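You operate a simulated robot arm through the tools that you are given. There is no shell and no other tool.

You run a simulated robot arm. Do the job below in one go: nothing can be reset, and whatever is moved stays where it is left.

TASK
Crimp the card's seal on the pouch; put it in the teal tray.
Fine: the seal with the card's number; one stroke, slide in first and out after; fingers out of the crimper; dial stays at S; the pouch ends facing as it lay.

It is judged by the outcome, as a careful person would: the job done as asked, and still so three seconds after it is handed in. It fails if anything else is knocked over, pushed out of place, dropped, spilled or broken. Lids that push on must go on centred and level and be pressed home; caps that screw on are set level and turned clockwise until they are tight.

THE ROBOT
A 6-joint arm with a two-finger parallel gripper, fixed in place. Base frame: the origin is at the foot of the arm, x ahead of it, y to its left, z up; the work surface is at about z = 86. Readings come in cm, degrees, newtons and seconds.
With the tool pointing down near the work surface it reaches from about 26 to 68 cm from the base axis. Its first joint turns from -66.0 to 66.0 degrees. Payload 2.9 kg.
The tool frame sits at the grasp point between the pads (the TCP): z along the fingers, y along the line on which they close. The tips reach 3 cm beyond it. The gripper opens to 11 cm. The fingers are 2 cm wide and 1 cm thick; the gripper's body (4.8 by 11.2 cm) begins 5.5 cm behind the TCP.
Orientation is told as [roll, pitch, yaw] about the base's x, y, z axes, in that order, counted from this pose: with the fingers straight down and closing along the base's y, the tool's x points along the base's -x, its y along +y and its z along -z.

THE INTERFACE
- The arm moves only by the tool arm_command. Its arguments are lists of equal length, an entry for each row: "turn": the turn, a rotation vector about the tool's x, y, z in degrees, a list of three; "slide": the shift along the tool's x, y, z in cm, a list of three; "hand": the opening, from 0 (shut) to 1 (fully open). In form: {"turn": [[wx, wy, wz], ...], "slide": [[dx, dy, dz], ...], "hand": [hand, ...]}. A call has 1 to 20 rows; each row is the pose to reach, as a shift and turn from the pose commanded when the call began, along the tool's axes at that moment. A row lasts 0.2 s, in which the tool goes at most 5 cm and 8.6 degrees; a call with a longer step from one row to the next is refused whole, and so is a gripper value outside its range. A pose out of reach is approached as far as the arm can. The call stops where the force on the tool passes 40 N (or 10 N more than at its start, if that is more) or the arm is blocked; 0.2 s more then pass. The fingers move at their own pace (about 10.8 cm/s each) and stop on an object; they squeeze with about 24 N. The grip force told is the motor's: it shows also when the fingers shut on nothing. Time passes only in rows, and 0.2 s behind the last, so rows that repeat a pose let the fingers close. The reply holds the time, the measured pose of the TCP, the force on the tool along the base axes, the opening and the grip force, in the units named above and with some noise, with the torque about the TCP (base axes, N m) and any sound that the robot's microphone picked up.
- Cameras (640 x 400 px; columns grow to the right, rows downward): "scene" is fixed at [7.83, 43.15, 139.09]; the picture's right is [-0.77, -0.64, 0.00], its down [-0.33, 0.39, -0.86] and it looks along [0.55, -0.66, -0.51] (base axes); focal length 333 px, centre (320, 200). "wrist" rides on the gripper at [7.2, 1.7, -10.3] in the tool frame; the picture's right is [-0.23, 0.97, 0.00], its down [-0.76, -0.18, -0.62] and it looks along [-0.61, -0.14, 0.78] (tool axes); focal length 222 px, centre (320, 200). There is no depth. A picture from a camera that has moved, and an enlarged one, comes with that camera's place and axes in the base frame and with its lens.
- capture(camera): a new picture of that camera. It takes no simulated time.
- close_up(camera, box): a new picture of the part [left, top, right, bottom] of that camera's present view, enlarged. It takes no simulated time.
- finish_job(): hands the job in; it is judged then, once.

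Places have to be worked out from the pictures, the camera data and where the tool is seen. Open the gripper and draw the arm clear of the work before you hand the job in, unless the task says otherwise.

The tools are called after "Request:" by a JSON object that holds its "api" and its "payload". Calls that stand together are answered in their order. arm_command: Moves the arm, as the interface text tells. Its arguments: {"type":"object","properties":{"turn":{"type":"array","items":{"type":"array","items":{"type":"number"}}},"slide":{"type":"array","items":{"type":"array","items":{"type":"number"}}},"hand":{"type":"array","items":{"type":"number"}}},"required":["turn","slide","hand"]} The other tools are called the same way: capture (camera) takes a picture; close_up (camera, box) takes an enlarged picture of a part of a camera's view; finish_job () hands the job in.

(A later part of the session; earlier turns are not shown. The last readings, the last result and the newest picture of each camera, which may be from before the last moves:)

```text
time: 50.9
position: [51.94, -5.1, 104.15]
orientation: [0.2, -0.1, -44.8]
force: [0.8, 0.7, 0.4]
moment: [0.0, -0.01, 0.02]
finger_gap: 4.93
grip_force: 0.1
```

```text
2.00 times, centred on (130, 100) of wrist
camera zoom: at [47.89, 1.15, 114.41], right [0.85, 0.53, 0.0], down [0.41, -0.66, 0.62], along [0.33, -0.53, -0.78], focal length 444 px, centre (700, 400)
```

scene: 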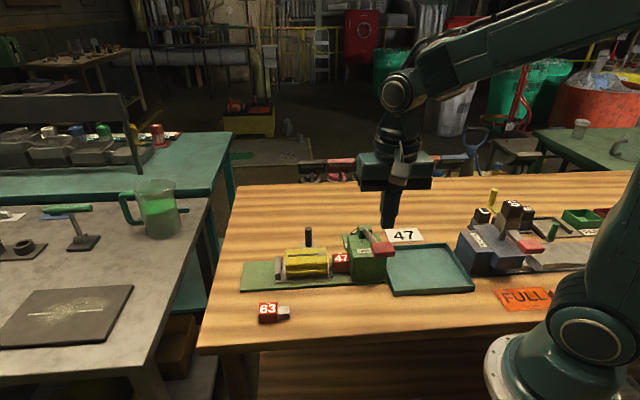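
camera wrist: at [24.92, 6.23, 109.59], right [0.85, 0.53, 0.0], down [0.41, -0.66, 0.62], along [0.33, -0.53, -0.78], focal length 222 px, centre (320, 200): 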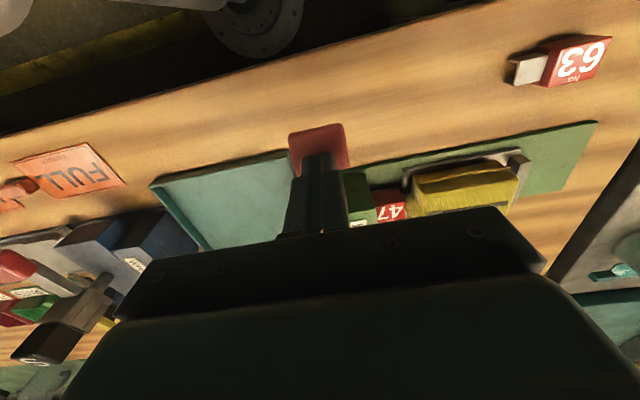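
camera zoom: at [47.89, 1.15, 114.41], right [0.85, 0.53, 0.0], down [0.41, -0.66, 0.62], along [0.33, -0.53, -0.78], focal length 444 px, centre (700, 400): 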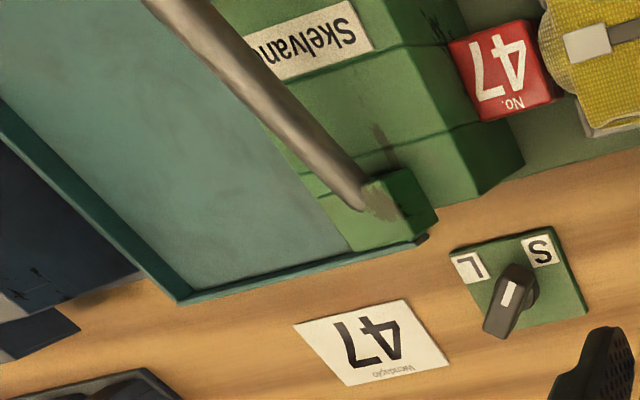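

The dial is still at S. The post is at about (51.84, −5.4), so I'll shift slightly and descend around it.

Request:
{"api": "arm_command", "payload": {"turn": [[0, 0, 0], [0, 0, 0], [0, 0, 0], [0, 0, 0], [0, 0, 0], [0, 0, 0], [0, 0, 0], [0, 0, 0], [0, 0, 0]], "slide": [[-0.14, -0.25, 3], [-0.14, -0.25, 6], [-0.14, -0.25, 9], [-0.14, -0.25, 11.5], [-0.14, -0.25, 12.5], [-0.14, -0.25, 12.5], [-0.14, -0.25, 12.5], [-0.14, -0.25, 12.5], [-0.14, -0.25, 12.5]], "hand": [0.45, 0.45, 0.45, 0.45, 0.45, 0.35, 0.25, 0.18, 0.18]}}

Request:
{"api": "close_up", "payload": {"camera": "wrist", "box": [220, 80, 420, 240]}}

```text
time: 52.9
position: [51.99, -5.53, 91.75]
orientation: [0.1, -0.1, -44.9]
force: [1.2, 1.7, -1.0]
moment: [0.01, -0.01, 0.03]
finger_gap: 2.07
grip_force: 0.9
```

```text
2.50 times, centred on (320, 160) of wrist
camera zoom: at [47.9, 0.75, 102.09], right [0.85, 0.53, 0.0], down [0.41, -0.66, 0.62], along [0.33, -0.53, -0.78], focal length 555 px, centre (320, 300)
```

zoom: 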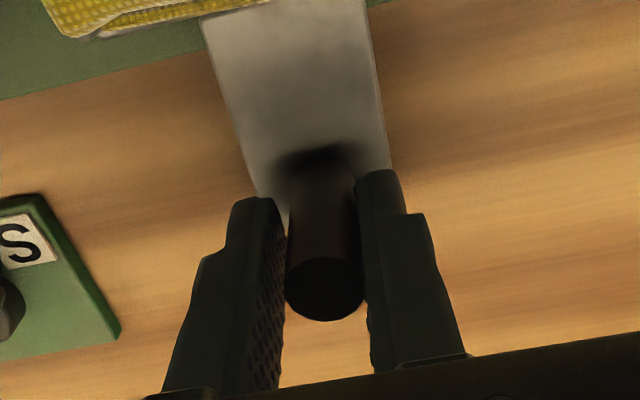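

The fingers are around the post. I'll draw the slide out slowly, pausing after about 2.5 cm to see that the seal comes with the neck.

Request:
{"api": "arm_command", "payload": {"turn": [[0, 0, 0], [0, 0, 0], [0, 0, 0], [0, 0, 0], [0, 0, 0], [0, 0, 0], [0, 0, 0], [0, 0, 0], [0, 0, 0]], "slide": [[0, 0.1, 0], [0, 0.25, 0], [0, 0.5, 0], [0, 0.8, 0], [0, 1.2, 0], [0, 1.6, 0], [0, 2.0, 0], [0, 2.3, 0], [0, 2.5, 0]], "hand": [0.18, 0.18, 0.18, 0.18, 0.18, 0.18, 0.18, 0.18, 0.18]}}

Request:
{"api": "close_up", "payload": {"camera": "scene", "box": [280, 220, 380, 290]}}

Request:
{"api": "close_up", "payload": {"camera": "wrist", "box": [0, 0, 200, 130]}}

```text
time: 54.9
position: [53.61, -3.62, 91.71]
orientation: [0.1, 0.0, -44.8]
force: [-0.1, -0.9, 0.5]
moment: [-0.03, 0.0, -0.01]
finger_gap: 2.01
grip_force: 0.5
```

```text
5.71 times, centred on (330, 255) of scene
camera zoom: at [7.83, 43.15, 139.09], right [-0.77, -0.64, 0.0], down [-0.33, 0.39, -0.86], along [0.55, -0.66, -0.51], focal length 1903 px, centre (263, -114)
```

zoom: 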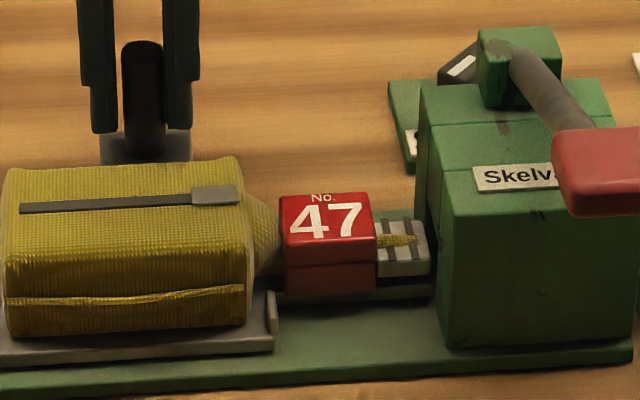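

```text
3.08 times, centred on (100, 65) of wrist
camera zoom: at [49.65, 2.6, 102.08], right [0.85, 0.53, 0.0], down [0.41, -0.66, 0.62], along [0.33, -0.53, -0.78], focal length 684 px, centre (997, 615)
```

zoom: 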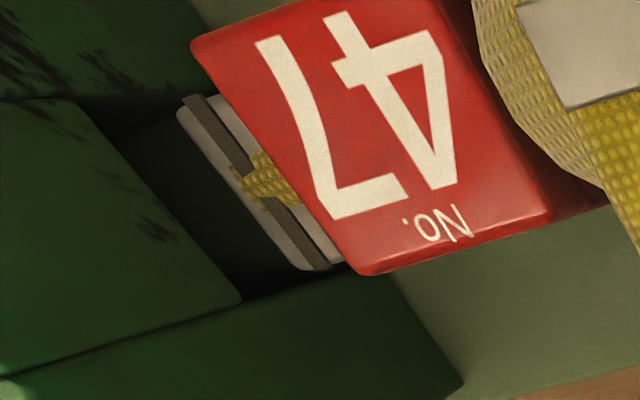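

The clip is now visibly crimped onto the neck, with grooves and a flattened profile. I'll pull the slide the rest of the way out.

Request:
{"api": "arm_command", "payload": {"turn": [[0, 0, 0], [0, 0, 0], [0, 0, 0], [0, 0, 0], [0, 0, 0], [0, 0, 0], [0, 0, 0], [0, 0, 0], [0, 0, 0], [0, 0, 0], [0, 0, 0]], "slide": [[0, 0.1, 0], [0, 0.3, 0], [0, 0.6, 0], [0, 1.0, 0], [0, 1.4, 0], [0, 1.8, 0], [0, 2.2, 0], [0, 2.6, 0], [0, 2.9, 0], [0, 3.2, 0], [0, 3.4, 0]], "hand": [0.18, 0.18, 0.18, 0.18, 0.18, 0.18, 0.18, 0.18, 0.18, 0.18, 0.18]}}

Request:
{"api": "close_up", "payload": {"camera": "scene", "box": [230, 210, 380, 300]}}

```text
time: 57.3
position: [56.07, -1.25, 91.66]
orientation: [0.1, 0.1, -45.0]
force: [-1.1, -1.0, 0.0]
moment: [-0.02, 0.03, -0.01]
finger_gap: 1.97
grip_force: 0.1
```

```text
4.27 times, centred on (305, 255) of scene
camera zoom: at [7.83, 43.15, 139.09], right [-0.77, -0.64, 0.0], down [-0.33, 0.39, -0.86], along [0.55, -0.66, -0.51], focal length 1421 px, centre (384, -35)
```

zoom: 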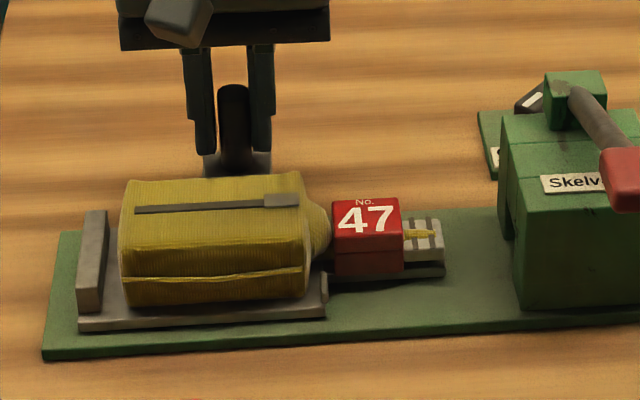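

The slide is nearly back; its rear wall is still about 0.4 cm short of where it started. I'll draw it the remaining bit gently.

Request:
{"api": "arm_command", "payload": {"turn": [[0, 0, 0], [0, 0, 0], [0, 0, 0], [0, 0, 0]], "slide": [[0, 0.1, 0], [0, 0.2, 0], [0, 0.3, 0], [0, 0.4, 0]], "hand": [0.18, 0.18, 0.18, 0.18]}}

Request:
{"api": "close_up", "payload": {"camera": "scene", "box": [230, 210, 380, 300]}}

```text
time: 58.3
position: [56.42, -1.05, 91.7]
orientation: [0.2, 0.0, -45.0]
force: [-3.8, -1.6, 1.2]
moment: [-0.06, 0.11, 0.0]
finger_gap: 2.18
grip_force: 1.7
```

```text
4.27 times, centred on (305, 255) of scene
camera zoom: at [7.82, 43.15, 139.09], right [-0.77, -0.64, 0.0], down [-0.33, 0.39, -0.86], along [0.55, -0.66, -0.51], focal length 1421 px, centre (384, -35)
```

zoom: 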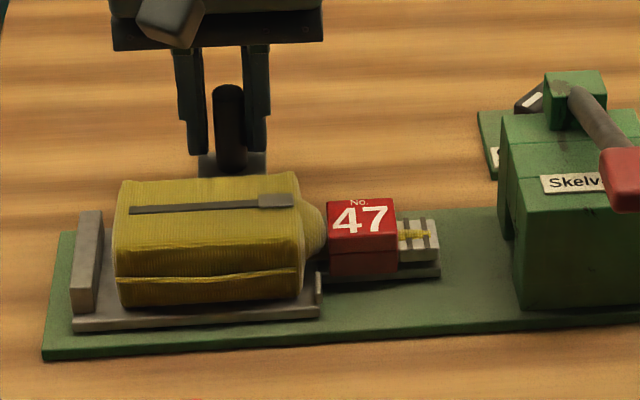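

The slide is fully out (light stop force). I'll release the post, rise, and turn to view the tray from above so I can measure it before picking up the pouch.

Request:
{"api": "arm_command", "payload": {"turn": [[0, 0, 0], [0, 0, 0], [0, 0, 0], [0, 0, 0], [0, 0, 0], [0, 0, 0], [0, 0, 0], [0, 0, 0], [0, 0, 0]], "slide": [[0, -0.25, 0], [0, -0.25, 0], [0, -0.25, 0], [0, -0.25, -2], [0, -0.25, -5], [0, -0.25, -9], [0, -0.25, -13], [0, -0.25, -17], [0, -0.25, -21]], "hand": [0.2, 0.3, 0.4, 0.4, 0.4, 0.5, 0.6, 0.7, 0.8]}}

Request:
{"api": "arm_command", "payload": {"turn": [[0, 0, 7.5], [0, 0, 15], [0, 0, 22.5], [0, 0, 30], [0, 0, 37.5], [0, 0, 45], [0, 0, 45], [0, 0, 45], [0, 0, 45]], "slide": [[1.9, -2.3, 0], [3.8, -4.6, 0], [5.7, -6.9, 0], [7.6, -9.2, 0], [9.5, -11.5, 0], [11.4, -13.8, 0], [13.3, -16.1, 0], [15.2, -18.4, 0], [16.5, -20.5, 0]], "hand": [0.8, 0.8, 0.8, 0.8, 0.8, 0.8, 0.8, 0.8, 0.8]}}

Request:
{"api": "capture", "payload": {"camera": "wrist"}}

Request:
{"api": "capture", "payload": {"camera": "scene"}}

```text
time: 60.3
position: [55.94, -1.2, 112.7]
orientation: [0.1, 0.1, -44.9]
force: [0.0, 0.6, 0.5]
moment: [0.04, -0.01, -0.01]
finger_gap: 8.8
grip_force: 0.1
```

```text
time: 62.3
position: [29.86, -4.14, 112.72]
orientation: [0.0, 0.1, -89.8]
force: [-0.8, -0.6, -0.5]
moment: [0.02, -0.01, 0.01]
finger_gap: 8.77
grip_force: 0.0
```

```text
taken
camera wrist: at [31.55, 3.12, 123.01], right [0.97, -0.23, 0.0], down [-0.18, -0.76, 0.62], along [-0.14, -0.61, -0.78], focal length 222 px, centre (320, 200)
```

wrist: 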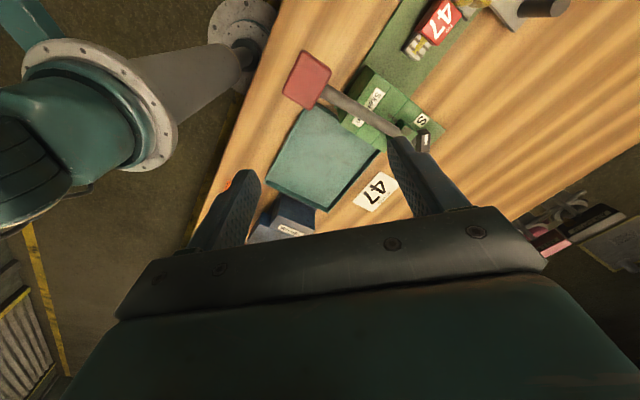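

```text
taken
```

scene: 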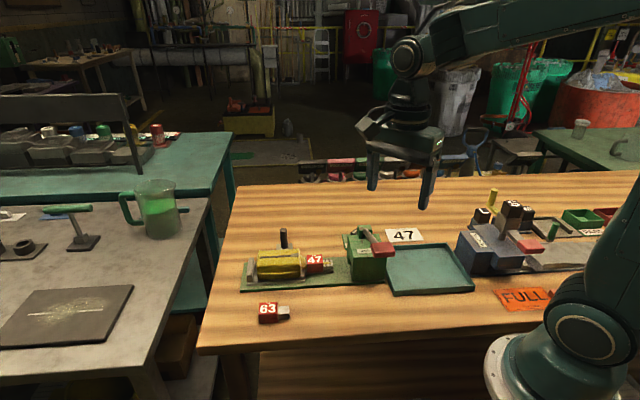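

The whole tray is visible between the fingers. I'll zoom in to get its corners.

Request:
{"api": "close_up", "payload": {"camera": "wrist", "box": [250, 90, 400, 220]}}

Request:
{"api": "close_up", "payload": {"camera": "scene", "box": [370, 225, 490, 305]}}

Request:
{"api": "close_up", "payload": {"camera": "scene", "box": [235, 235, 345, 305]}}

```text
3.08 times, centred on (325, 155) of wrist
camera zoom: at [31.55, 3.12, 123.01], right [0.97, -0.23, 0.0], down [-0.18, -0.76, 0.62], along [-0.14, -0.61, -0.78], focal length 684 px, centre (305, 338)
```

zoom: 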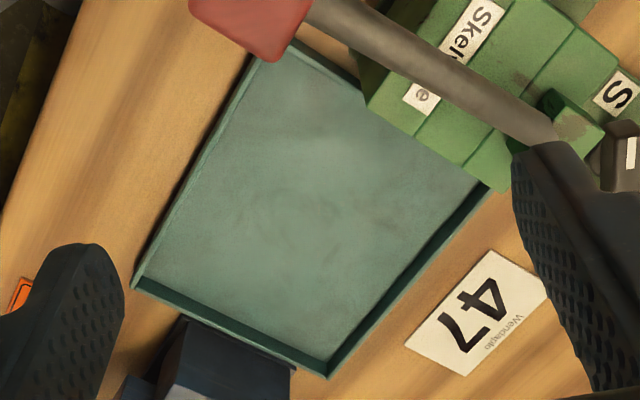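

```text
5.00 times, centred on (430, 265) of scene
camera zoom: at [7.83, 43.15, 139.09], right [-0.77, -0.64, 0.0], down [-0.33, 0.39, -0.86], along [0.55, -0.66, -0.51], focal length 1665 px, centre (-230, -125)
```

zoom: 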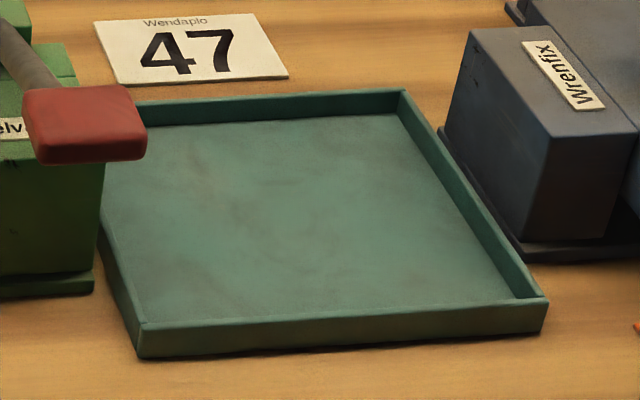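

```text
5.71 times, centred on (290, 270) of scene
camera zoom: at [7.83, 43.15, 139.09], right [-0.77, -0.64, 0.0], down [-0.33, 0.39, -0.86], along [0.55, -0.66, -0.51], focal length 1903 px, centre (491, -200)
```

zoom: 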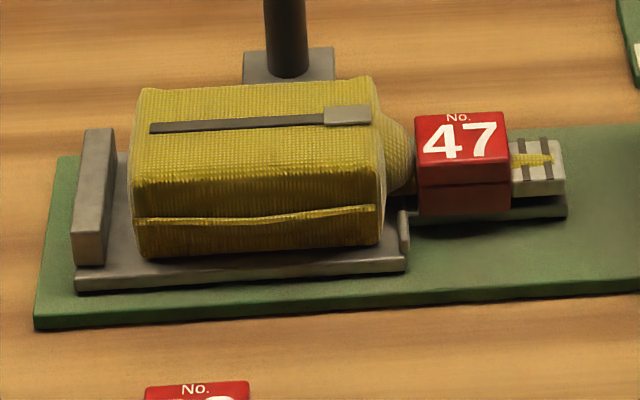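

The tray's outer length along the slide direction measures about 17.7 cm (inner about 16.8) and the sealed pouch about 16.5 cm, so it fits lengthwise only with care. I'll turn to yaw 45° and move over the pouch body to pick it up.

Request:
{"api": "arm_command", "payload": {"turn": [[0, 0, -7.5], [0, 0, -15], [0, 0, -22.5], [0, 0, -30], [0, 0, -37.5], [0, 0, -45], [0, 0, -52.5], [0, 0, -60], [0, 0, -67.5], [0, 0, -75], [0, 0, -82.5], [0, 0, -90], [0, 0, -97.5], [0, 0, -105], [0, 0, -112.5], [0, 0, -120], [0, 0, -127.5], [0, 0, -134.8]], "slide": [[0.5, 1.1, 0], [1.0, 2.3, 0], [1.5, 3.4, 0], [2.1, 4.5, 0], [2.6, 5.7, 0], [3.1, 6.8, 0], [3.6, 8.0, 0], [4.1, 9.1, 0], [4.6, 10.2, 0], [5.2, 11.4, 0], [5.7, 12.5, 0], [6.2, 13.7, 0], [6.7, 14.8, 0], [7.2, 15.9, 0], [7.7, 17.1, 0], [8.3, 18.2, 2], [8.8, 19.4, 4], [9.3, 20.5, 6]], "hand": [0.8, 0.8, 0.8, 0.8, 0.8, 0.8, 0.8, 0.8, 0.8, 0.8, 0.8, 0.8, 0.8, 0.8, 0.8, 0.8, 0.8, 0.8]}}

Request:
{"api": "capture", "payload": {"camera": "wrist"}}

Request:
{"api": "close_up", "payload": {"camera": "wrist", "box": [220, 0, 420, 200]}}

```text
time: 66.1
position: [50.48, 5.26, 106.65]
orientation: [-0.1, -0.2, 45.1]
force: [-1.0, -0.6, 0.0]
moment: [-0.01, 0.0, -0.02]
finger_gap: 8.81
grip_force: 0.1
```

```text
taken
camera wrist: at [44.01, 1.27, 116.99], right [-0.53, 0.85, 0.0], down [0.66, 0.41, 0.63], along [0.53, 0.33, -0.78], focal length 222 px, centre (320, 200)
```

wrist: 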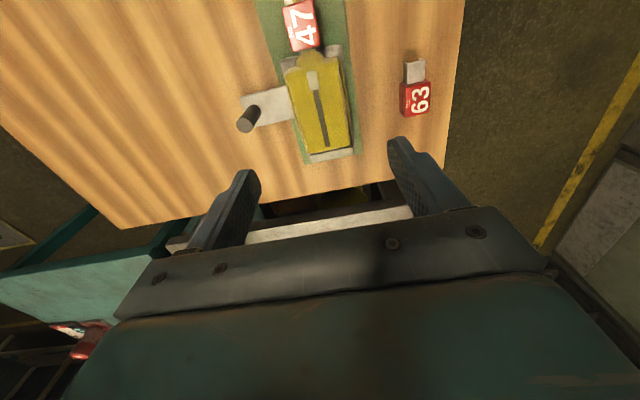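

```text
2.00 times, centred on (320, 100) of wrist
camera zoom: at [44.01, 1.27, 116.99], right [-0.53, 0.85, 0.0], down [0.66, 0.41, 0.63], along [0.53, 0.33, -0.78], focal length 444 px, centre (320, 400)
```

zoom: 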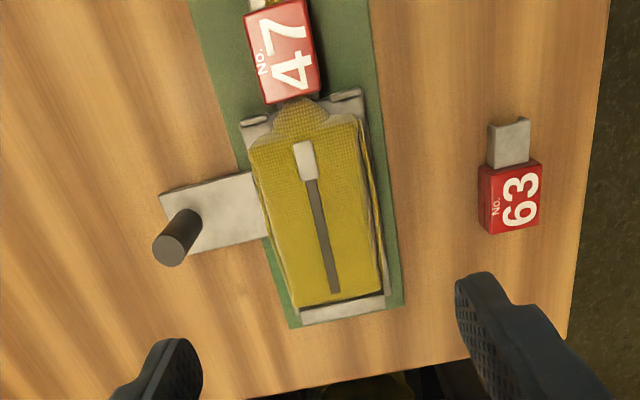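

The pouch centre is at x−y of about 45.17, matching the TCP, and it is about 6 cm wide. I'll descend with the fingers open to z 91.1 (tips just above the carriage plate).

Request:
{"api": "arm_command", "payload": {"turn": [[0, 0, 0], [0, 0, 0], [0, 0, 0], [0, 0, 0], [0, 0, 0], [0, 0, 0], [0, 0, 0]], "slide": [[0, 0, 3], [0, 0, 6], [0, 0, 9], [0, 0, 12], [0, 0, 14], [0, 0, 15.5], [0, 0, 15.5]], "hand": [0.8, 0.8, 0.8, 0.8, 0.8, 0.8, 0.8]}}

Request:
{"api": "close_up", "payload": {"camera": "scene", "box": [230, 200, 350, 300]}}

Request:
{"api": "close_up", "payload": {"camera": "wrist", "box": [180, 20, 460, 220]}}

```text
time: 67.7
position: [50.53, 5.28, 91.16]
orientation: [-0.1, -0.3, 44.9]
force: [0.2, -0.6, 0.2]
moment: [0.02, 0.02, 0.0]
finger_gap: 8.8
grip_force: 0.0
```

```text
4.00 times, centred on (290, 250) of scene
camera zoom: at [7.83, 43.15, 139.09], right [-0.77, -0.64, 0.0], down [-0.33, 0.39, -0.86], along [0.55, -0.66, -0.51], focal length 1332 px, centre (440, 0)
```

zoom: 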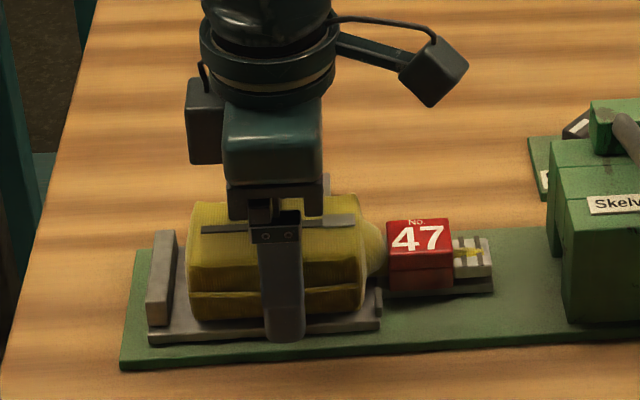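

```text
2.00 times, centred on (320, 120) of wrist
camera zoom: at [44.08, 1.35, 101.53], right [-0.53, 0.85, 0.0], down [0.66, 0.41, 0.63], along [0.53, 0.33, -0.78], focal length 444 px, centre (320, 360)
```

zoom: 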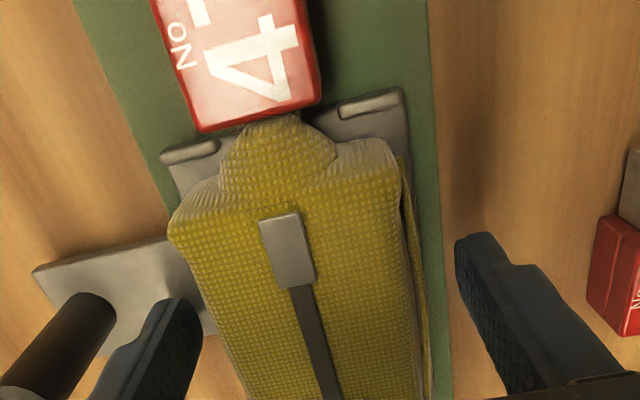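

The fingers straddle the pouch body evenly and clear the post. I'll close on it.

Request:
{"api": "arm_command", "payload": {"turn": [[0, 0, 0], [0, 0, 0], [0, 0, 0], [0, 0, 0], [0, 0, 0]], "slide": [[0, 0, 0], [0, 0, 0], [0, 0, 0], [0, 0, 0], [0, 0, 0]], "hand": [0.65, 0.55, 0.45, 0.45, 0.45]}}

Request:
{"api": "close_up", "payload": {"camera": "scene", "box": [230, 200, 350, 300]}}

```text
time: 68.9
position: [50.47, 5.35, 91.33]
orientation: [-0.1, -0.2, 44.9]
force: [1.0, -0.2, 0.0]
moment: [0.04, -0.03, -0.01]
finger_gap: 5.97
grip_force: 24.2
```

```text
4.00 times, centred on (290, 250) of scene
camera zoom: at [7.83, 43.15, 139.09], right [-0.77, -0.64, 0.0], down [-0.33, 0.39, -0.86], along [0.55, -0.66, -0.51], focal length 1332 px, centre (440, 0)
```

zoom: 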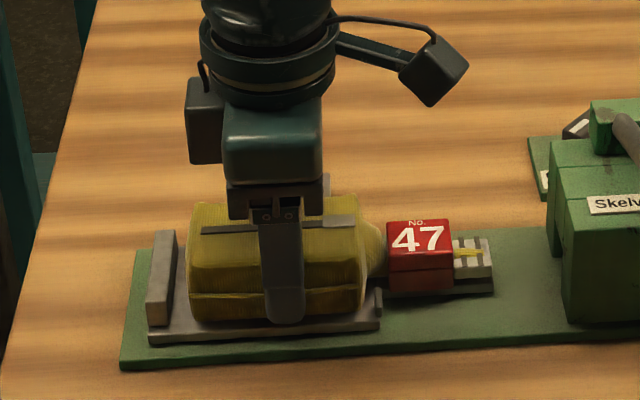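

Gripped at a 5.97 cm gap with 24 N. I'll lift slowly and straight up, and check that the seal stays on the neck.

Request:
{"api": "arm_command", "payload": {"turn": [[0, 0, 0], [0, 0, 0], [0, 0, 0], [0, 0, 0], [0, 0, 0], [0, 0, 0], [0, 0, 0]], "slide": [[0, 0, -0.2], [0, 0, -0.5], [0, 0, -1.0], [0, 0, -1.7], [0, 0, -2.5], [0, 0, -3.5], [0, 0, -5.0]], "hand": [0.45, 0.45, 0.45, 0.45, 0.45, 0.45, 0.45]}}

Request:
{"api": "close_up", "payload": {"camera": "scene", "box": [230, 180, 390, 300]}}

Request:
{"api": "close_up", "payload": {"camera": "wrist", "box": [180, 0, 460, 200]}}

```text
time: 70.5
position: [50.55, 5.35, 96.23]
orientation: [0.1, -0.1, 44.9]
force: [-0.4, -0.3, -2.1]
moment: [0.0, -0.04, 0.04]
finger_gap: 5.98
grip_force: 24.3
```

```text
3.33 times, centred on (310, 240) of scene
camera zoom: at [7.83, 43.15, 139.09], right [-0.77, -0.64, 0.0], down [-0.33, 0.39, -0.86], along [0.55, -0.66, -0.51], focal length 1110 px, centre (353, 67)
```

zoom: 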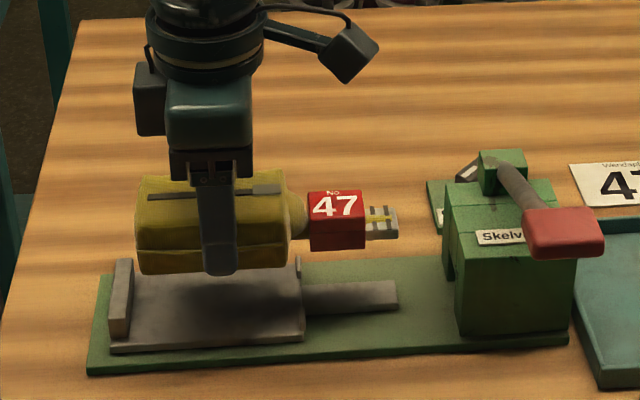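

```text
2.00 times, centred on (320, 100) of wrist
camera zoom: at [44.06, 1.31, 106.53], right [-0.53, 0.85, 0.0], down [0.66, 0.41, 0.63], along [0.53, 0.33, -0.78], focal length 444 px, centre (320, 400)
```

zoom: 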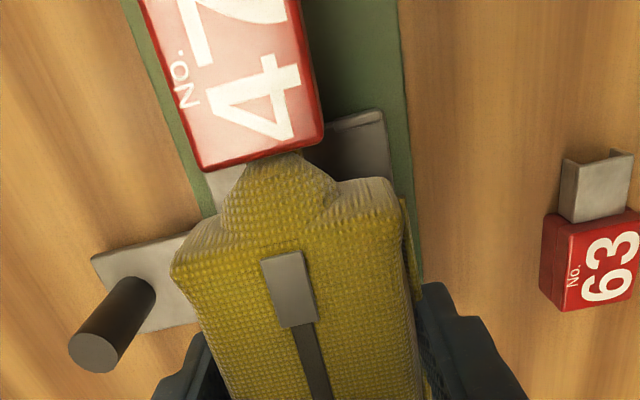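

The pouch, neck and seal came up together, level and firmly held. Tray centring calls for the TCP near (29.35, −14.05). I'll rise to z 110, well above the lever, then move across along the slide direction without turning.

Request:
{"api": "arm_command", "payload": {"turn": [[0, 0, 0], [0, 0, 0], [0, 0, 0], [0, 0, 0], [0, 0, 0], [0, 0, 0], [0, 0, 0], [0, 0, 0], [0, 0, 0], [0, 0, 0], [0, 0, 0], [0, 0, 0], [0, 0, 0], [0, 0, 0], [0, 0, 0], [0, 0, 0], [0, 0, 0], [0, 0, 0], [0, 0, 0], [0, 0, 0]], "slide": [[0, 0, -1.5], [0, 0, -4], [0, 0, -7], [0, 0, -10], [0, 0, -12.5], [0, 0, -13.7], [1, 0.05, -13.7], [2.8, 0.1, -13.7], [5.0, 0.2, -13.7], [7.5, 0.3, -13.7], [10, 0.45, -13.7], [12.5, 0.55, -13.7], [15, 0.65, -13.7], [17.5, 0.75, -13.7], [20, 0.85, -13.7], [22.5, 1.0, -13.7], [25, 1.1, -13.7], [27, 1.2, -13.7], [28.2, 1.25, -13.7], [28.66, 1.25, -13.7]], "hand": [0.45, 0.45, 0.45, 0.45, 0.45, 0.45, 0.45, 0.45, 0.45, 0.45, 0.45, 0.45, 0.45, 0.45, 0.45, 0.45, 0.45, 0.45, 0.45, 0.45]}}

Request:
{"api": "capture", "payload": {"camera": "scene"}}

Request:
{"api": "capture", "payload": {"camera": "wrist"}}

```text
time: 74.7
position: [29.32, -13.87, 109.81]
orientation: [0.0, -0.2, 44.9]
force: [1.0, 0.5, -1.3]
moment: [0.01, -0.03, -0.01]
finger_gap: 5.97
grip_force: 24.3
```

```text
taken
```

scene: 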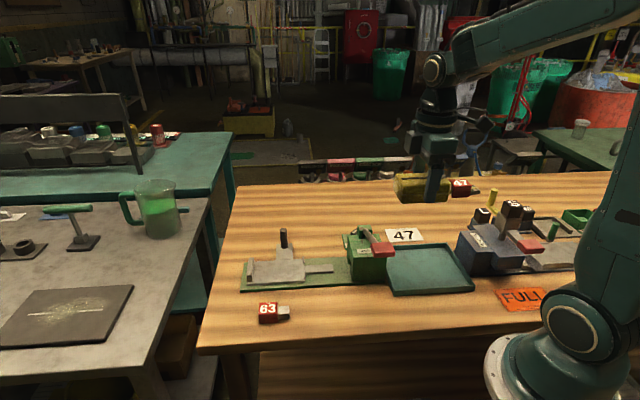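

```text
taken
camera wrist: at [22.79, -17.99, 120.12], right [-0.53, 0.85, 0.0], down [0.66, 0.41, 0.63], along [0.53, 0.33, -0.78], focal length 222 px, centre (320, 200)
```

wrist: 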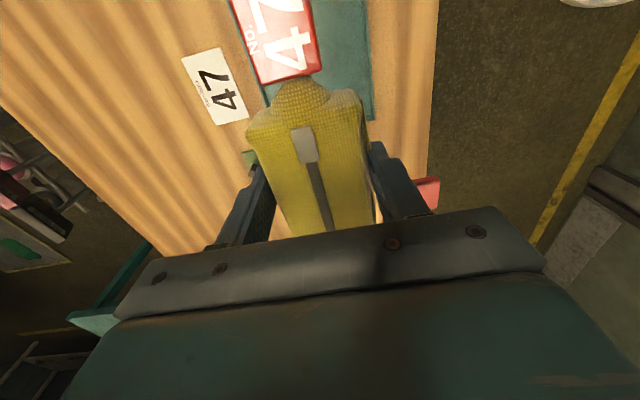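

The pouch is over the tray, still facing the same way. I'll lower to z 102 (pouch underside still above the crimper's top) and check the end clearances.

Request:
{"api": "arm_command", "payload": {"turn": [[0, 0, 0], [0, 0, 0], [0, 0, 0], [0, 0, 0]], "slide": [[0, 0, 2], [0, 0, 4.5], [0, 0, 7], [0, 0, 7.8]], "hand": [0.45, 0.45, 0.45, 0.45]}}

Request:
{"api": "close_up", "payload": {"camera": "scene", "box": [360, 190, 500, 310]}}

Request:
{"api": "close_up", "payload": {"camera": "wrist", "box": [180, 0, 460, 200]}}

```text
time: 75.7
position: [29.4, -13.96, 102.2]
orientation: [-0.1, -0.2, 44.8]
force: [-0.2, 0.9, -1.6]
moment: [0.02, 0.0, 0.02]
finger_gap: 5.97
grip_force: 24.0
```

```text
3.33 times, centred on (430, 250) of scene
camera zoom: at [7.83, 43.15, 139.09], right [-0.77, -0.64, 0.0], down [-0.33, 0.39, -0.86], along [0.55, -0.66, -0.51], focal length 1110 px, centre (-47, 33)
```

zoom: 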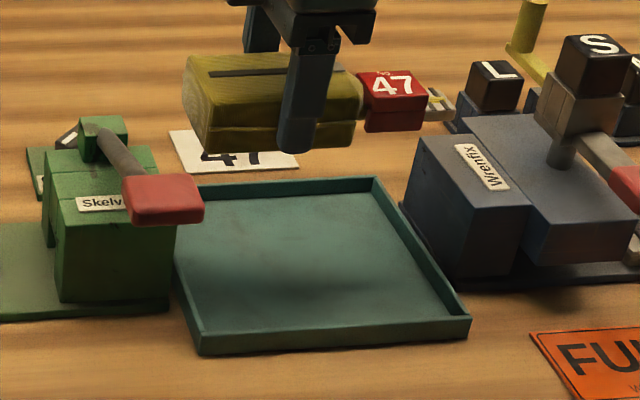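

```text
2.00 times, centred on (320, 100) of wrist
camera zoom: at [22.89, -17.89, 112.48], right [-0.53, 0.85, 0.0], down [0.66, 0.41, 0.63], along [0.53, 0.33, -0.78], focal length 444 px, centre (320, 400)
```

zoom: 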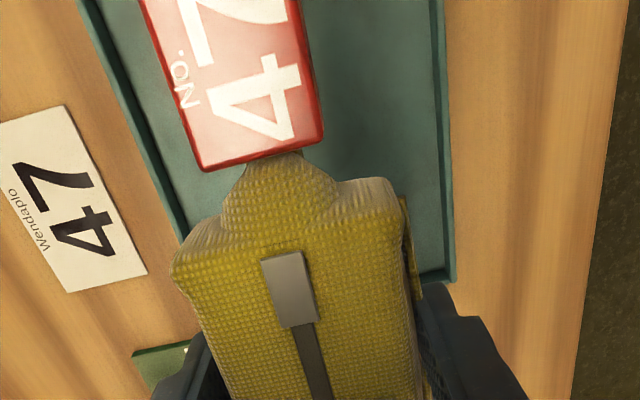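

I'm projecting where the pouch ends will land against the tray's inner walls, and it's tight. I'll get sharper views of both walls.

Request:
{"api": "close_up", "payload": {"camera": "scene", "box": [380, 240, 430, 300]}}

Request:
{"api": "close_up", "payload": {"camera": "scene", "box": [430, 235, 480, 295]}}

Request:
{"api": "close_up", "payload": {"camera": "scene", "box": [385, 195, 475, 245]}}

```text
6.67 times, centred on (405, 270) of scene
camera zoom: at [7.83, 43.15, 139.09], right [-0.77, -0.64, 0.0], down [-0.33, 0.39, -0.86], along [0.55, -0.66, -0.51], focal length 2220 px, centre (-247, -267)
```

zoom: 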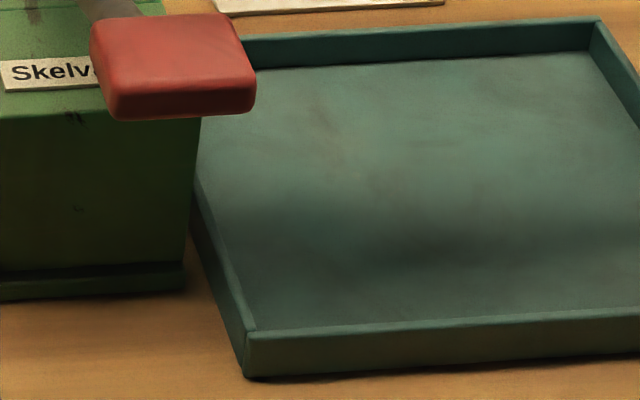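

```text
6.67 times, centred on (455, 265) of scene
camera zoom: at [7.83, 43.15, 139.09], right [-0.77, -0.64, 0.0], down [-0.33, 0.39, -0.86], along [0.55, -0.66, -0.51], focal length 2220 px, centre (-580, -233)
```

zoom: 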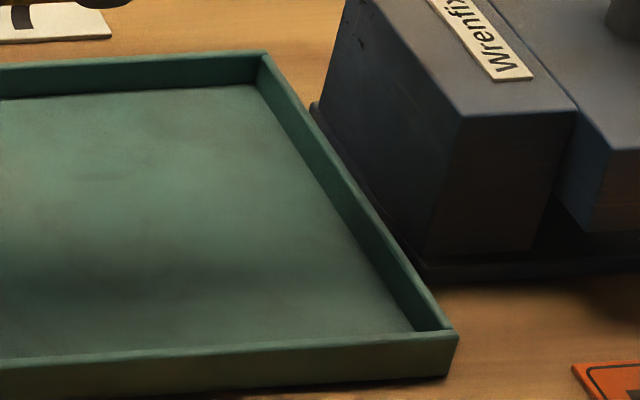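

```text
7.11 times, centred on (430, 220) of scene
camera zoom: at [7.83, 43.15, 139.09], right [-0.77, -0.64, 0.0], down [-0.33, 0.39, -0.86], along [0.55, -0.66, -0.51], focal length 2368 px, centre (-462, 58)
```

zoom: 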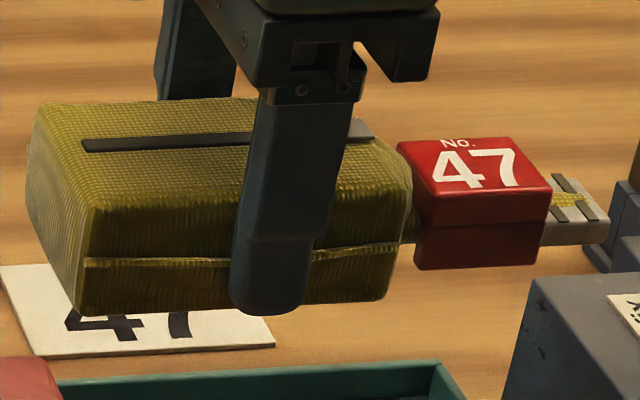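

Recomputing with sharper corners: inner tray length about 16.9 cm against about 16.35 cm for the pouch, so it fits with about 0.27 cm at each end once I shift 0.29 cm forward. I'll apply that and lower to just above rim height to recheck.

Request:
{"api": "arm_command", "payload": {"turn": [[0, 0, 0], [0, 0, 0], [0, 0, 0], [0, 0, 0], [0, 0, 0]], "slide": [[0.29, 0, 0.5], [0.29, 0, 2.5], [0.29, 0, 4.5], [0.29, 0, 6.5], [0.29, 0, 7.5]], "hand": [0.45, 0.45, 0.45, 0.45, 0.45]}}

Request:
{"api": "close_up", "payload": {"camera": "scene", "box": [370, 215, 490, 305]}}

Request:
{"api": "close_up", "payload": {"camera": "wrist", "box": [180, 0, 460, 200]}}

```text
time: 76.9
position: [29.01, -14.09, 94.6]
orientation: [-0.1, -0.2, 44.9]
force: [-0.2, 0.4, -2.3]
moment: [0.02, -0.01, -0.01]
finger_gap: 5.94
grip_force: 23.9
```

```text
4.44 times, centred on (430, 260) of scene
camera zoom: at [7.83, 43.15, 139.09], right [-0.77, -0.64, 0.0], down [-0.33, 0.39, -0.86], along [0.55, -0.66, -0.51], focal length 1480 px, centre (-169, -67)
```

zoom: 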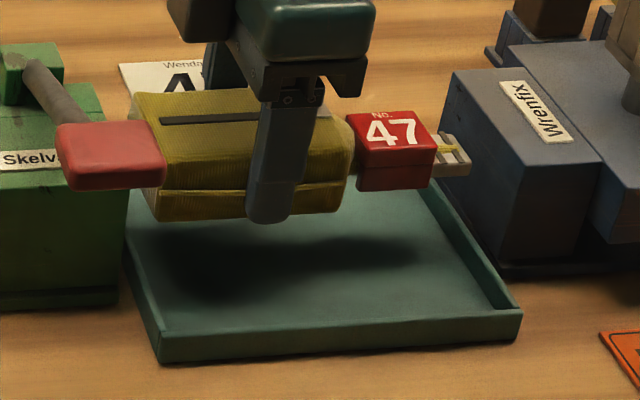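

```text
2.00 times, centred on (320, 100) of wrist
camera zoom: at [22.66, -18.09, 104.84], right [-0.53, 0.85, 0.0], down [0.66, 0.41, 0.63], along [0.53, 0.33, -0.78], focal length 444 px, centre (320, 400)
```

zoom: 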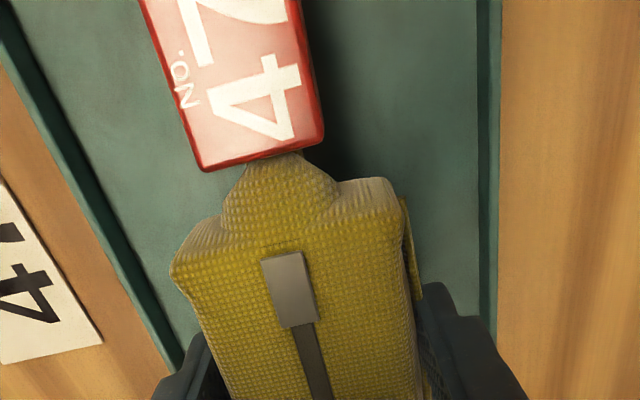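

At this height the rear end is about 0.3 cm inside its wall and the grey end about 0.6 cm inside the other. I'll shift 0.15 cm forward to centre it and lower slowly until just above the floor.

Request:
{"api": "arm_command", "payload": {"turn": [[0, 0, 0], [0, 0, 0], [0, 0, 0], [0, 0, 0], [0, 0, 0]], "slide": [[0.15, 0, 0.3], [0.15, 0, 1.0], [0.15, 0, 1.8], [0.15, 0, 2.6], [0.15, 0, 3.2]], "hand": [0.45, 0.45, 0.45, 0.45, 0.45]}}

Request:
{"api": "close_up", "payload": {"camera": "scene", "box": [370, 215, 490, 305]}}

Request:
{"api": "close_up", "payload": {"camera": "scene", "box": [440, 235, 480, 275]}}

Request:
{"api": "close_up", "payload": {"camera": "scene", "box": [380, 250, 420, 300]}}

```text
time: 78.1
position: [29.11, -14.29, 91.41]
orientation: [-0.1, -0.3, 44.9]
force: [-3.8, -0.7, 13.1]
moment: [0.83, -0.11, 0.17]
finger_gap: 6.0
grip_force: 23.8
```

```text
4.44 times, centred on (430, 260) of scene
camera zoom: at [7.81, 43.15, 139.09], right [-0.77, -0.64, 0.0], down [-0.33, 0.39, -0.86], along [0.55, -0.66, -0.51], focal length 1480 px, centre (-169, -67)
```

zoom: 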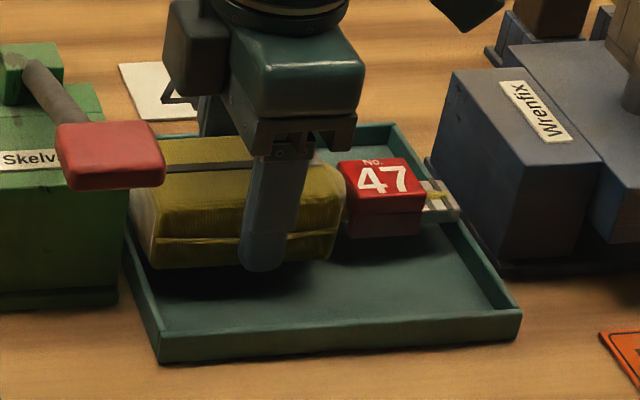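

```text
10.00 times, centred on (460, 255) of scene
camera zoom: at [7.81, 43.15, 139.09], right [-0.77, -0.64, 0.0], down [-0.33, 0.39, -0.86], along [0.55, -0.66, -0.51], focal length 3330 px, centre (-1080, -350)
```

zoom: 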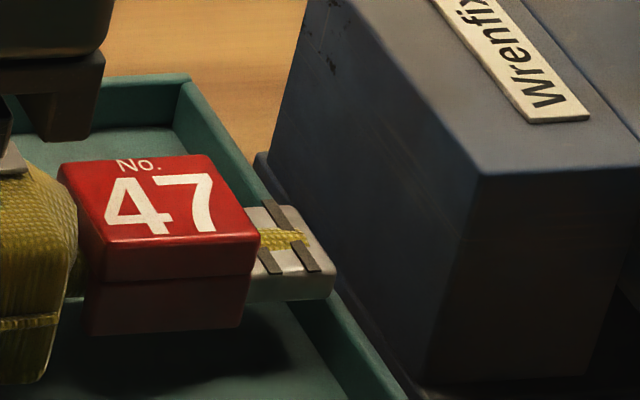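

```text
8.00 times, centred on (400, 275) of scene
camera zoom: at [7.81, 43.15, 139.09], right [-0.77, -0.64, 0.0], down [-0.33, 0.39, -0.86], along [0.55, -0.66, -0.51], focal length 2664 px, centre (-320, -400)
```

zoom: 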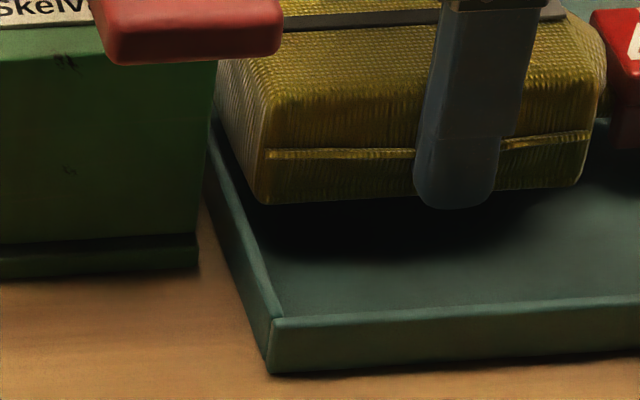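

There's contact at rim height (13 N). The torque puts it at the pouch's rear near corner, on the tray's left wall, so the pouch needs to go a little further forward. I'll rise 0.7 cm, shift 0.25 cm forward and try again gently.

Request:
{"api": "arm_command", "payload": {"turn": [[0, 0, 0], [0, 0, 0], [0, 0, 0], [0, 0, 0]], "slide": [[0, 0, -0.4], [0, 0, -0.8], [0.25, 0, -0.8], [0.25, 0, -0.8]], "hand": [0.45, 0.45, 0.45, 0.45]}}

Request:
{"api": "capture", "payload": {"camera": "wrist"}}

Request:
{"api": "close_up", "payload": {"camera": "scene", "box": [435, 235, 485, 285]}}

Request:
{"api": "close_up", "payload": {"camera": "scene", "box": [380, 250, 420, 300]}}

```text
time: 79.1
position: [28.79, -14.46, 92.16]
orientation: [0.0, -0.1, 44.9]
force: [0.6, 0.3, -2.2]
moment: [-0.02, -0.02, -0.01]
finger_gap: 5.96
grip_force: 24.2
```

```text
taken
camera wrist: at [22.34, -18.42, 102.42], right [-0.53, 0.85, 0.0], down [0.66, 0.41, 0.63], along [0.53, 0.33, -0.78], focal length 222 px, centre (320, 200)
```

wrist: 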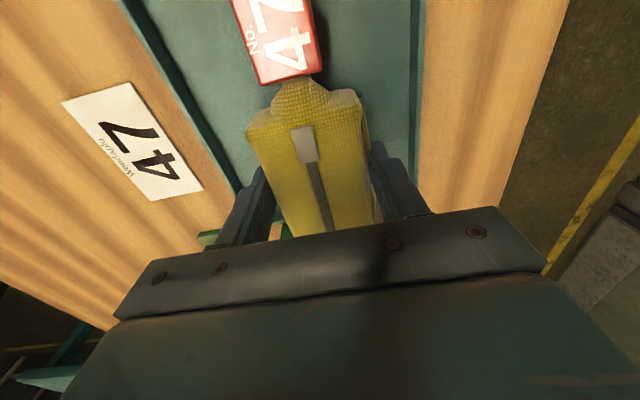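

```text
8.00 times, centred on (460, 260) of scene
camera zoom: at [7.83, 43.15, 139.09], right [-0.77, -0.64, 0.0], down [-0.33, 0.39, -0.86], along [0.55, -0.66, -0.51], focal length 2664 px, centre (-800, -280)
```

zoom: 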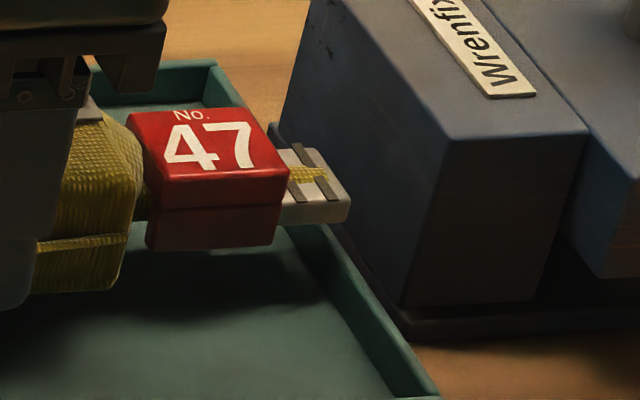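

```text
8.00 times, centred on (400, 275) of scene
camera zoom: at [7.83, 43.15, 139.09], right [-0.77, -0.64, 0.0], down [-0.33, 0.39, -0.86], along [0.55, -0.66, -0.51], focal length 2664 px, centre (-320, -400)
```

zoom: 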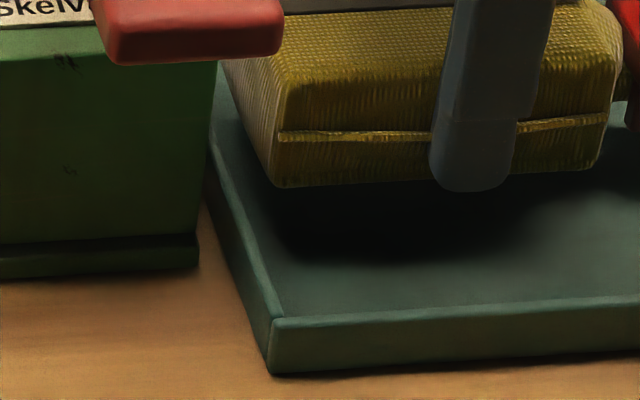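

The force is clear again. From here I'll lower in 0.2 cm steps and watch both the force and torque to see which end, if any, touches.

Request:
{"api": "arm_command", "payload": {"turn": [[0, 0, 0], [0, 0, 0], [0, 0, 0], [0, 0, 0], [0, 0, 0]], "slide": [[0, 0, 0.2], [0, 0, 0.4], [0, 0, 0.6], [0, 0, 0.7], [0, 0, 0.7]], "hand": [0.45, 0.45, 0.45, 0.45, 0.45]}}

Request:
{"api": "close_up", "payload": {"camera": "scene", "box": [370, 215, 490, 305]}}

```text
time: 80.3
position: [28.91, -14.43, 91.53]
orientation: [0.1, -0.2, 44.9]
force: [-1.6, 0.0, -1.5]
moment: [0.04, 0.02, 0.01]
finger_gap: 5.98
grip_force: 24.2
```

```text
4.44 times, centred on (430, 260) of scene
camera zoom: at [7.83, 43.15, 139.09], right [-0.77, -0.64, 0.0], down [-0.33, 0.39, -0.86], along [0.55, -0.66, -0.51], focal length 1480 px, centre (-169, -67)
```

zoom: 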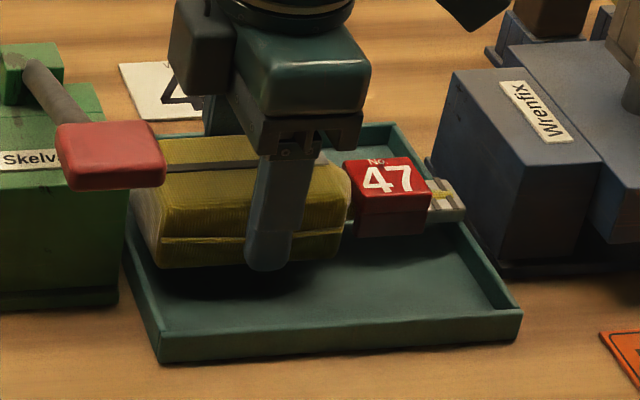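

No contact yet at 91.53. I'll continue in 0.1 cm steps.

Request:
{"api": "arm_command", "payload": {"turn": [[0, 0, 0], [0, 0, 0], [0, 0, 0], [0, 0, 0]], "slide": [[0, 0, 0.1], [0, 0, 0.2], [0, 0, 0.3], [0, 0, 0.3]], "hand": [0.45, 0.45, 0.45, 0.45]}}

Request:
{"api": "close_up", "payload": {"camera": "scene", "box": [435, 235, 485, 285]}}

Request:
{"api": "close_up", "payload": {"camera": "scene", "box": [380, 250, 420, 300]}}

```text
time: 81.3
position: [28.88, -14.52, 91.28]
orientation: [0.1, -0.1, 45.0]
force: [0.6, 0.4, -1.8]
moment: [0.02, -0.04, 0.03]
finger_gap: 6.0
grip_force: 24.3
```

```text
8.00 times, centred on (460, 260) of scene
camera zoom: at [7.83, 43.15, 139.09], right [-0.77, -0.64, 0.0], down [-0.33, 0.39, -0.86], along [0.55, -0.66, -0.51], focal length 2664 px, centre (-800, -280)
```

zoom: 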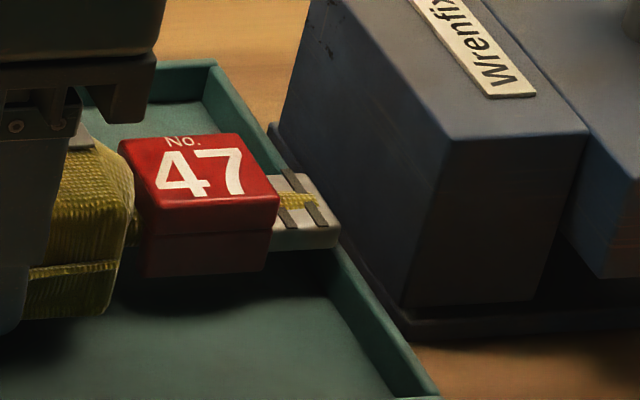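

```text
8.00 times, centred on (400, 275) of scene
camera zoom: at [7.83, 43.15, 139.09], right [-0.77, -0.64, 0.0], down [-0.33, 0.39, -0.86], along [0.55, -0.66, -0.51], focal length 2664 px, centre (-320, -400)
```

zoom: 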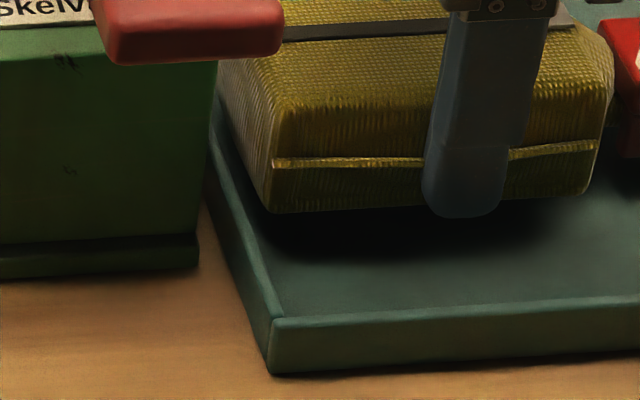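

The rear clears this time, now below where it touched before. I'll continue down carefully and watch for the front end.

Request:
{"api": "arm_command", "payload": {"turn": [[0, 0, 0], [0, 0, 0], [0, 0, 0], [0, 0, 0]], "slide": [[0, 0, 0.1], [0, 0, 0.2], [0, 0, 0.3], [0, 0, 0.3]], "hand": [0.45, 0.45, 0.45, 0.45]}}

Request:
{"api": "close_up", "payload": {"camera": "scene", "box": [435, 235, 485, 285]}}

```text
time: 82.3
position: [28.85, -14.47, 90.92]
orientation: [0.1, 0.0, 44.9]
force: [0.7, -0.4, -1.7]
moment: [0.03, 0.02, -0.02]
finger_gap: 5.99
grip_force: 24.1
```

```text
8.00 times, centred on (460, 260) of scene
camera zoom: at [7.83, 43.15, 139.09], right [-0.77, -0.64, 0.0], down [-0.33, 0.39, -0.86], along [0.55, -0.66, -0.51], focal length 2664 px, centre (-800, -280)
```

zoom: 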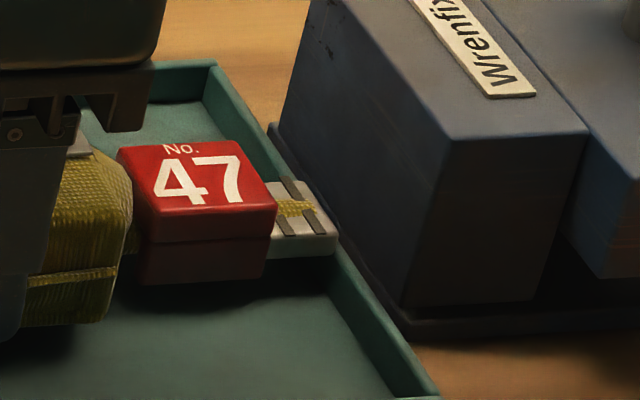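

Still free at 90.92. I'll continue in small steps.

Request:
{"api": "arm_command", "payload": {"turn": [[0, 0, 0], [0, 0, 0], [0, 0, 0], [0, 0, 0]], "slide": [[0, 0, 0.1], [0, 0, 0.2], [0, 0, 0.3], [0, 0, 0.3]], "hand": [0.45, 0.45, 0.45, 0.45]}}

Request:
{"api": "close_up", "payload": {"camera": "scene", "box": [435, 235, 485, 285]}}

```text
time: 83.3
position: [28.87, -14.48, 90.6]
orientation: [0.0, -0.1, 44.9]
force: [0.7, 0.1, -1.5]
moment: [0.01, -0.02, -0.01]
finger_gap: 5.99
grip_force: 24.0
```

```text
8.00 times, centred on (460, 260) of scene
camera zoom: at [7.83, 43.15, 139.09], right [-0.77, -0.64, 0.0], down [-0.33, 0.39, -0.86], along [0.55, -0.66, -0.51], focal length 2664 px, centre (-800, -280)
```

zoom: 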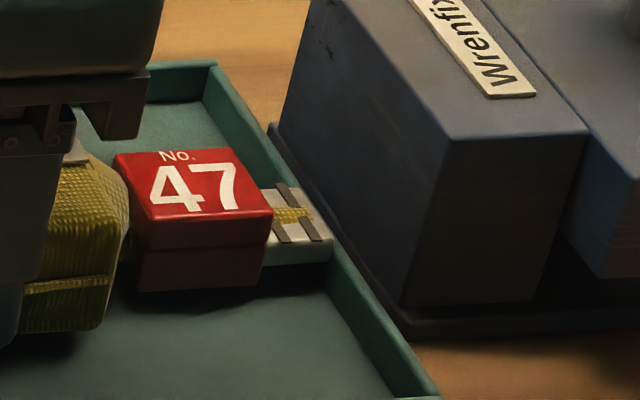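

Still free at 90.6, with the pouch underside near z 86.9. I'll keep going until the floor is felt.

Request:
{"api": "arm_command", "payload": {"turn": [[0, 0, 0], [0, 0, 0], [0, 0, 0], [0, 0, 0]], "slide": [[0, 0, 0.1], [0, 0, 0.2], [0, 0, 0.3], [0, 0, 0.3]], "hand": [0.45, 0.45, 0.45, 0.45]}}

Request:
{"api": "close_up", "payload": {"camera": "scene", "box": [370, 215, 490, 305]}}

Request:
{"api": "close_up", "payload": {"camera": "scene", "box": [435, 235, 485, 285]}}

```text
time: 84.3
position: [28.86, -14.36, 90.19]
orientation: [0.0, -0.2, 44.9]
force: [-0.5, 0.9, -3.1]
moment: [0.0, -0.01, 0.03]
finger_gap: 5.93
grip_force: 24.5
```

```text
4.44 times, centred on (430, 260) of scene
camera zoom: at [7.83, 43.15, 139.09], right [-0.77, -0.64, 0.0], down [-0.33, 0.39, -0.86], along [0.55, -0.66, -0.51], focal length 1480 px, centre (-169, -67)
```

zoom: 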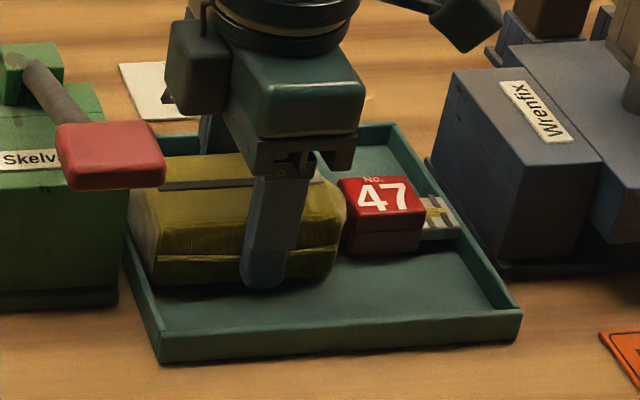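

```text
8.00 times, centred on (460, 260) of scene
camera zoom: at [7.83, 43.15, 139.09], right [-0.77, -0.64, 0.0], down [-0.33, 0.39, -0.86], along [0.55, -0.66, -0.51], focal length 2664 px, centre (-800, -280)
```

zoom: 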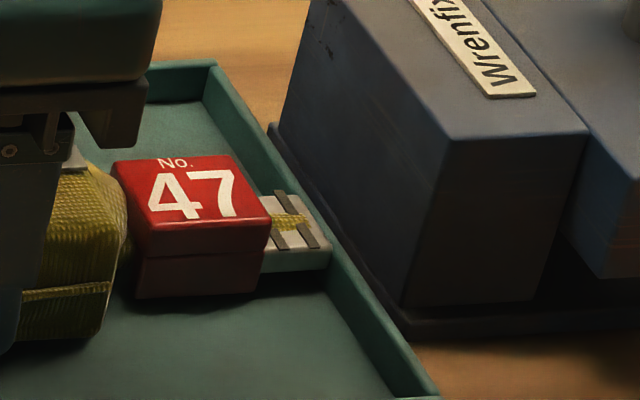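

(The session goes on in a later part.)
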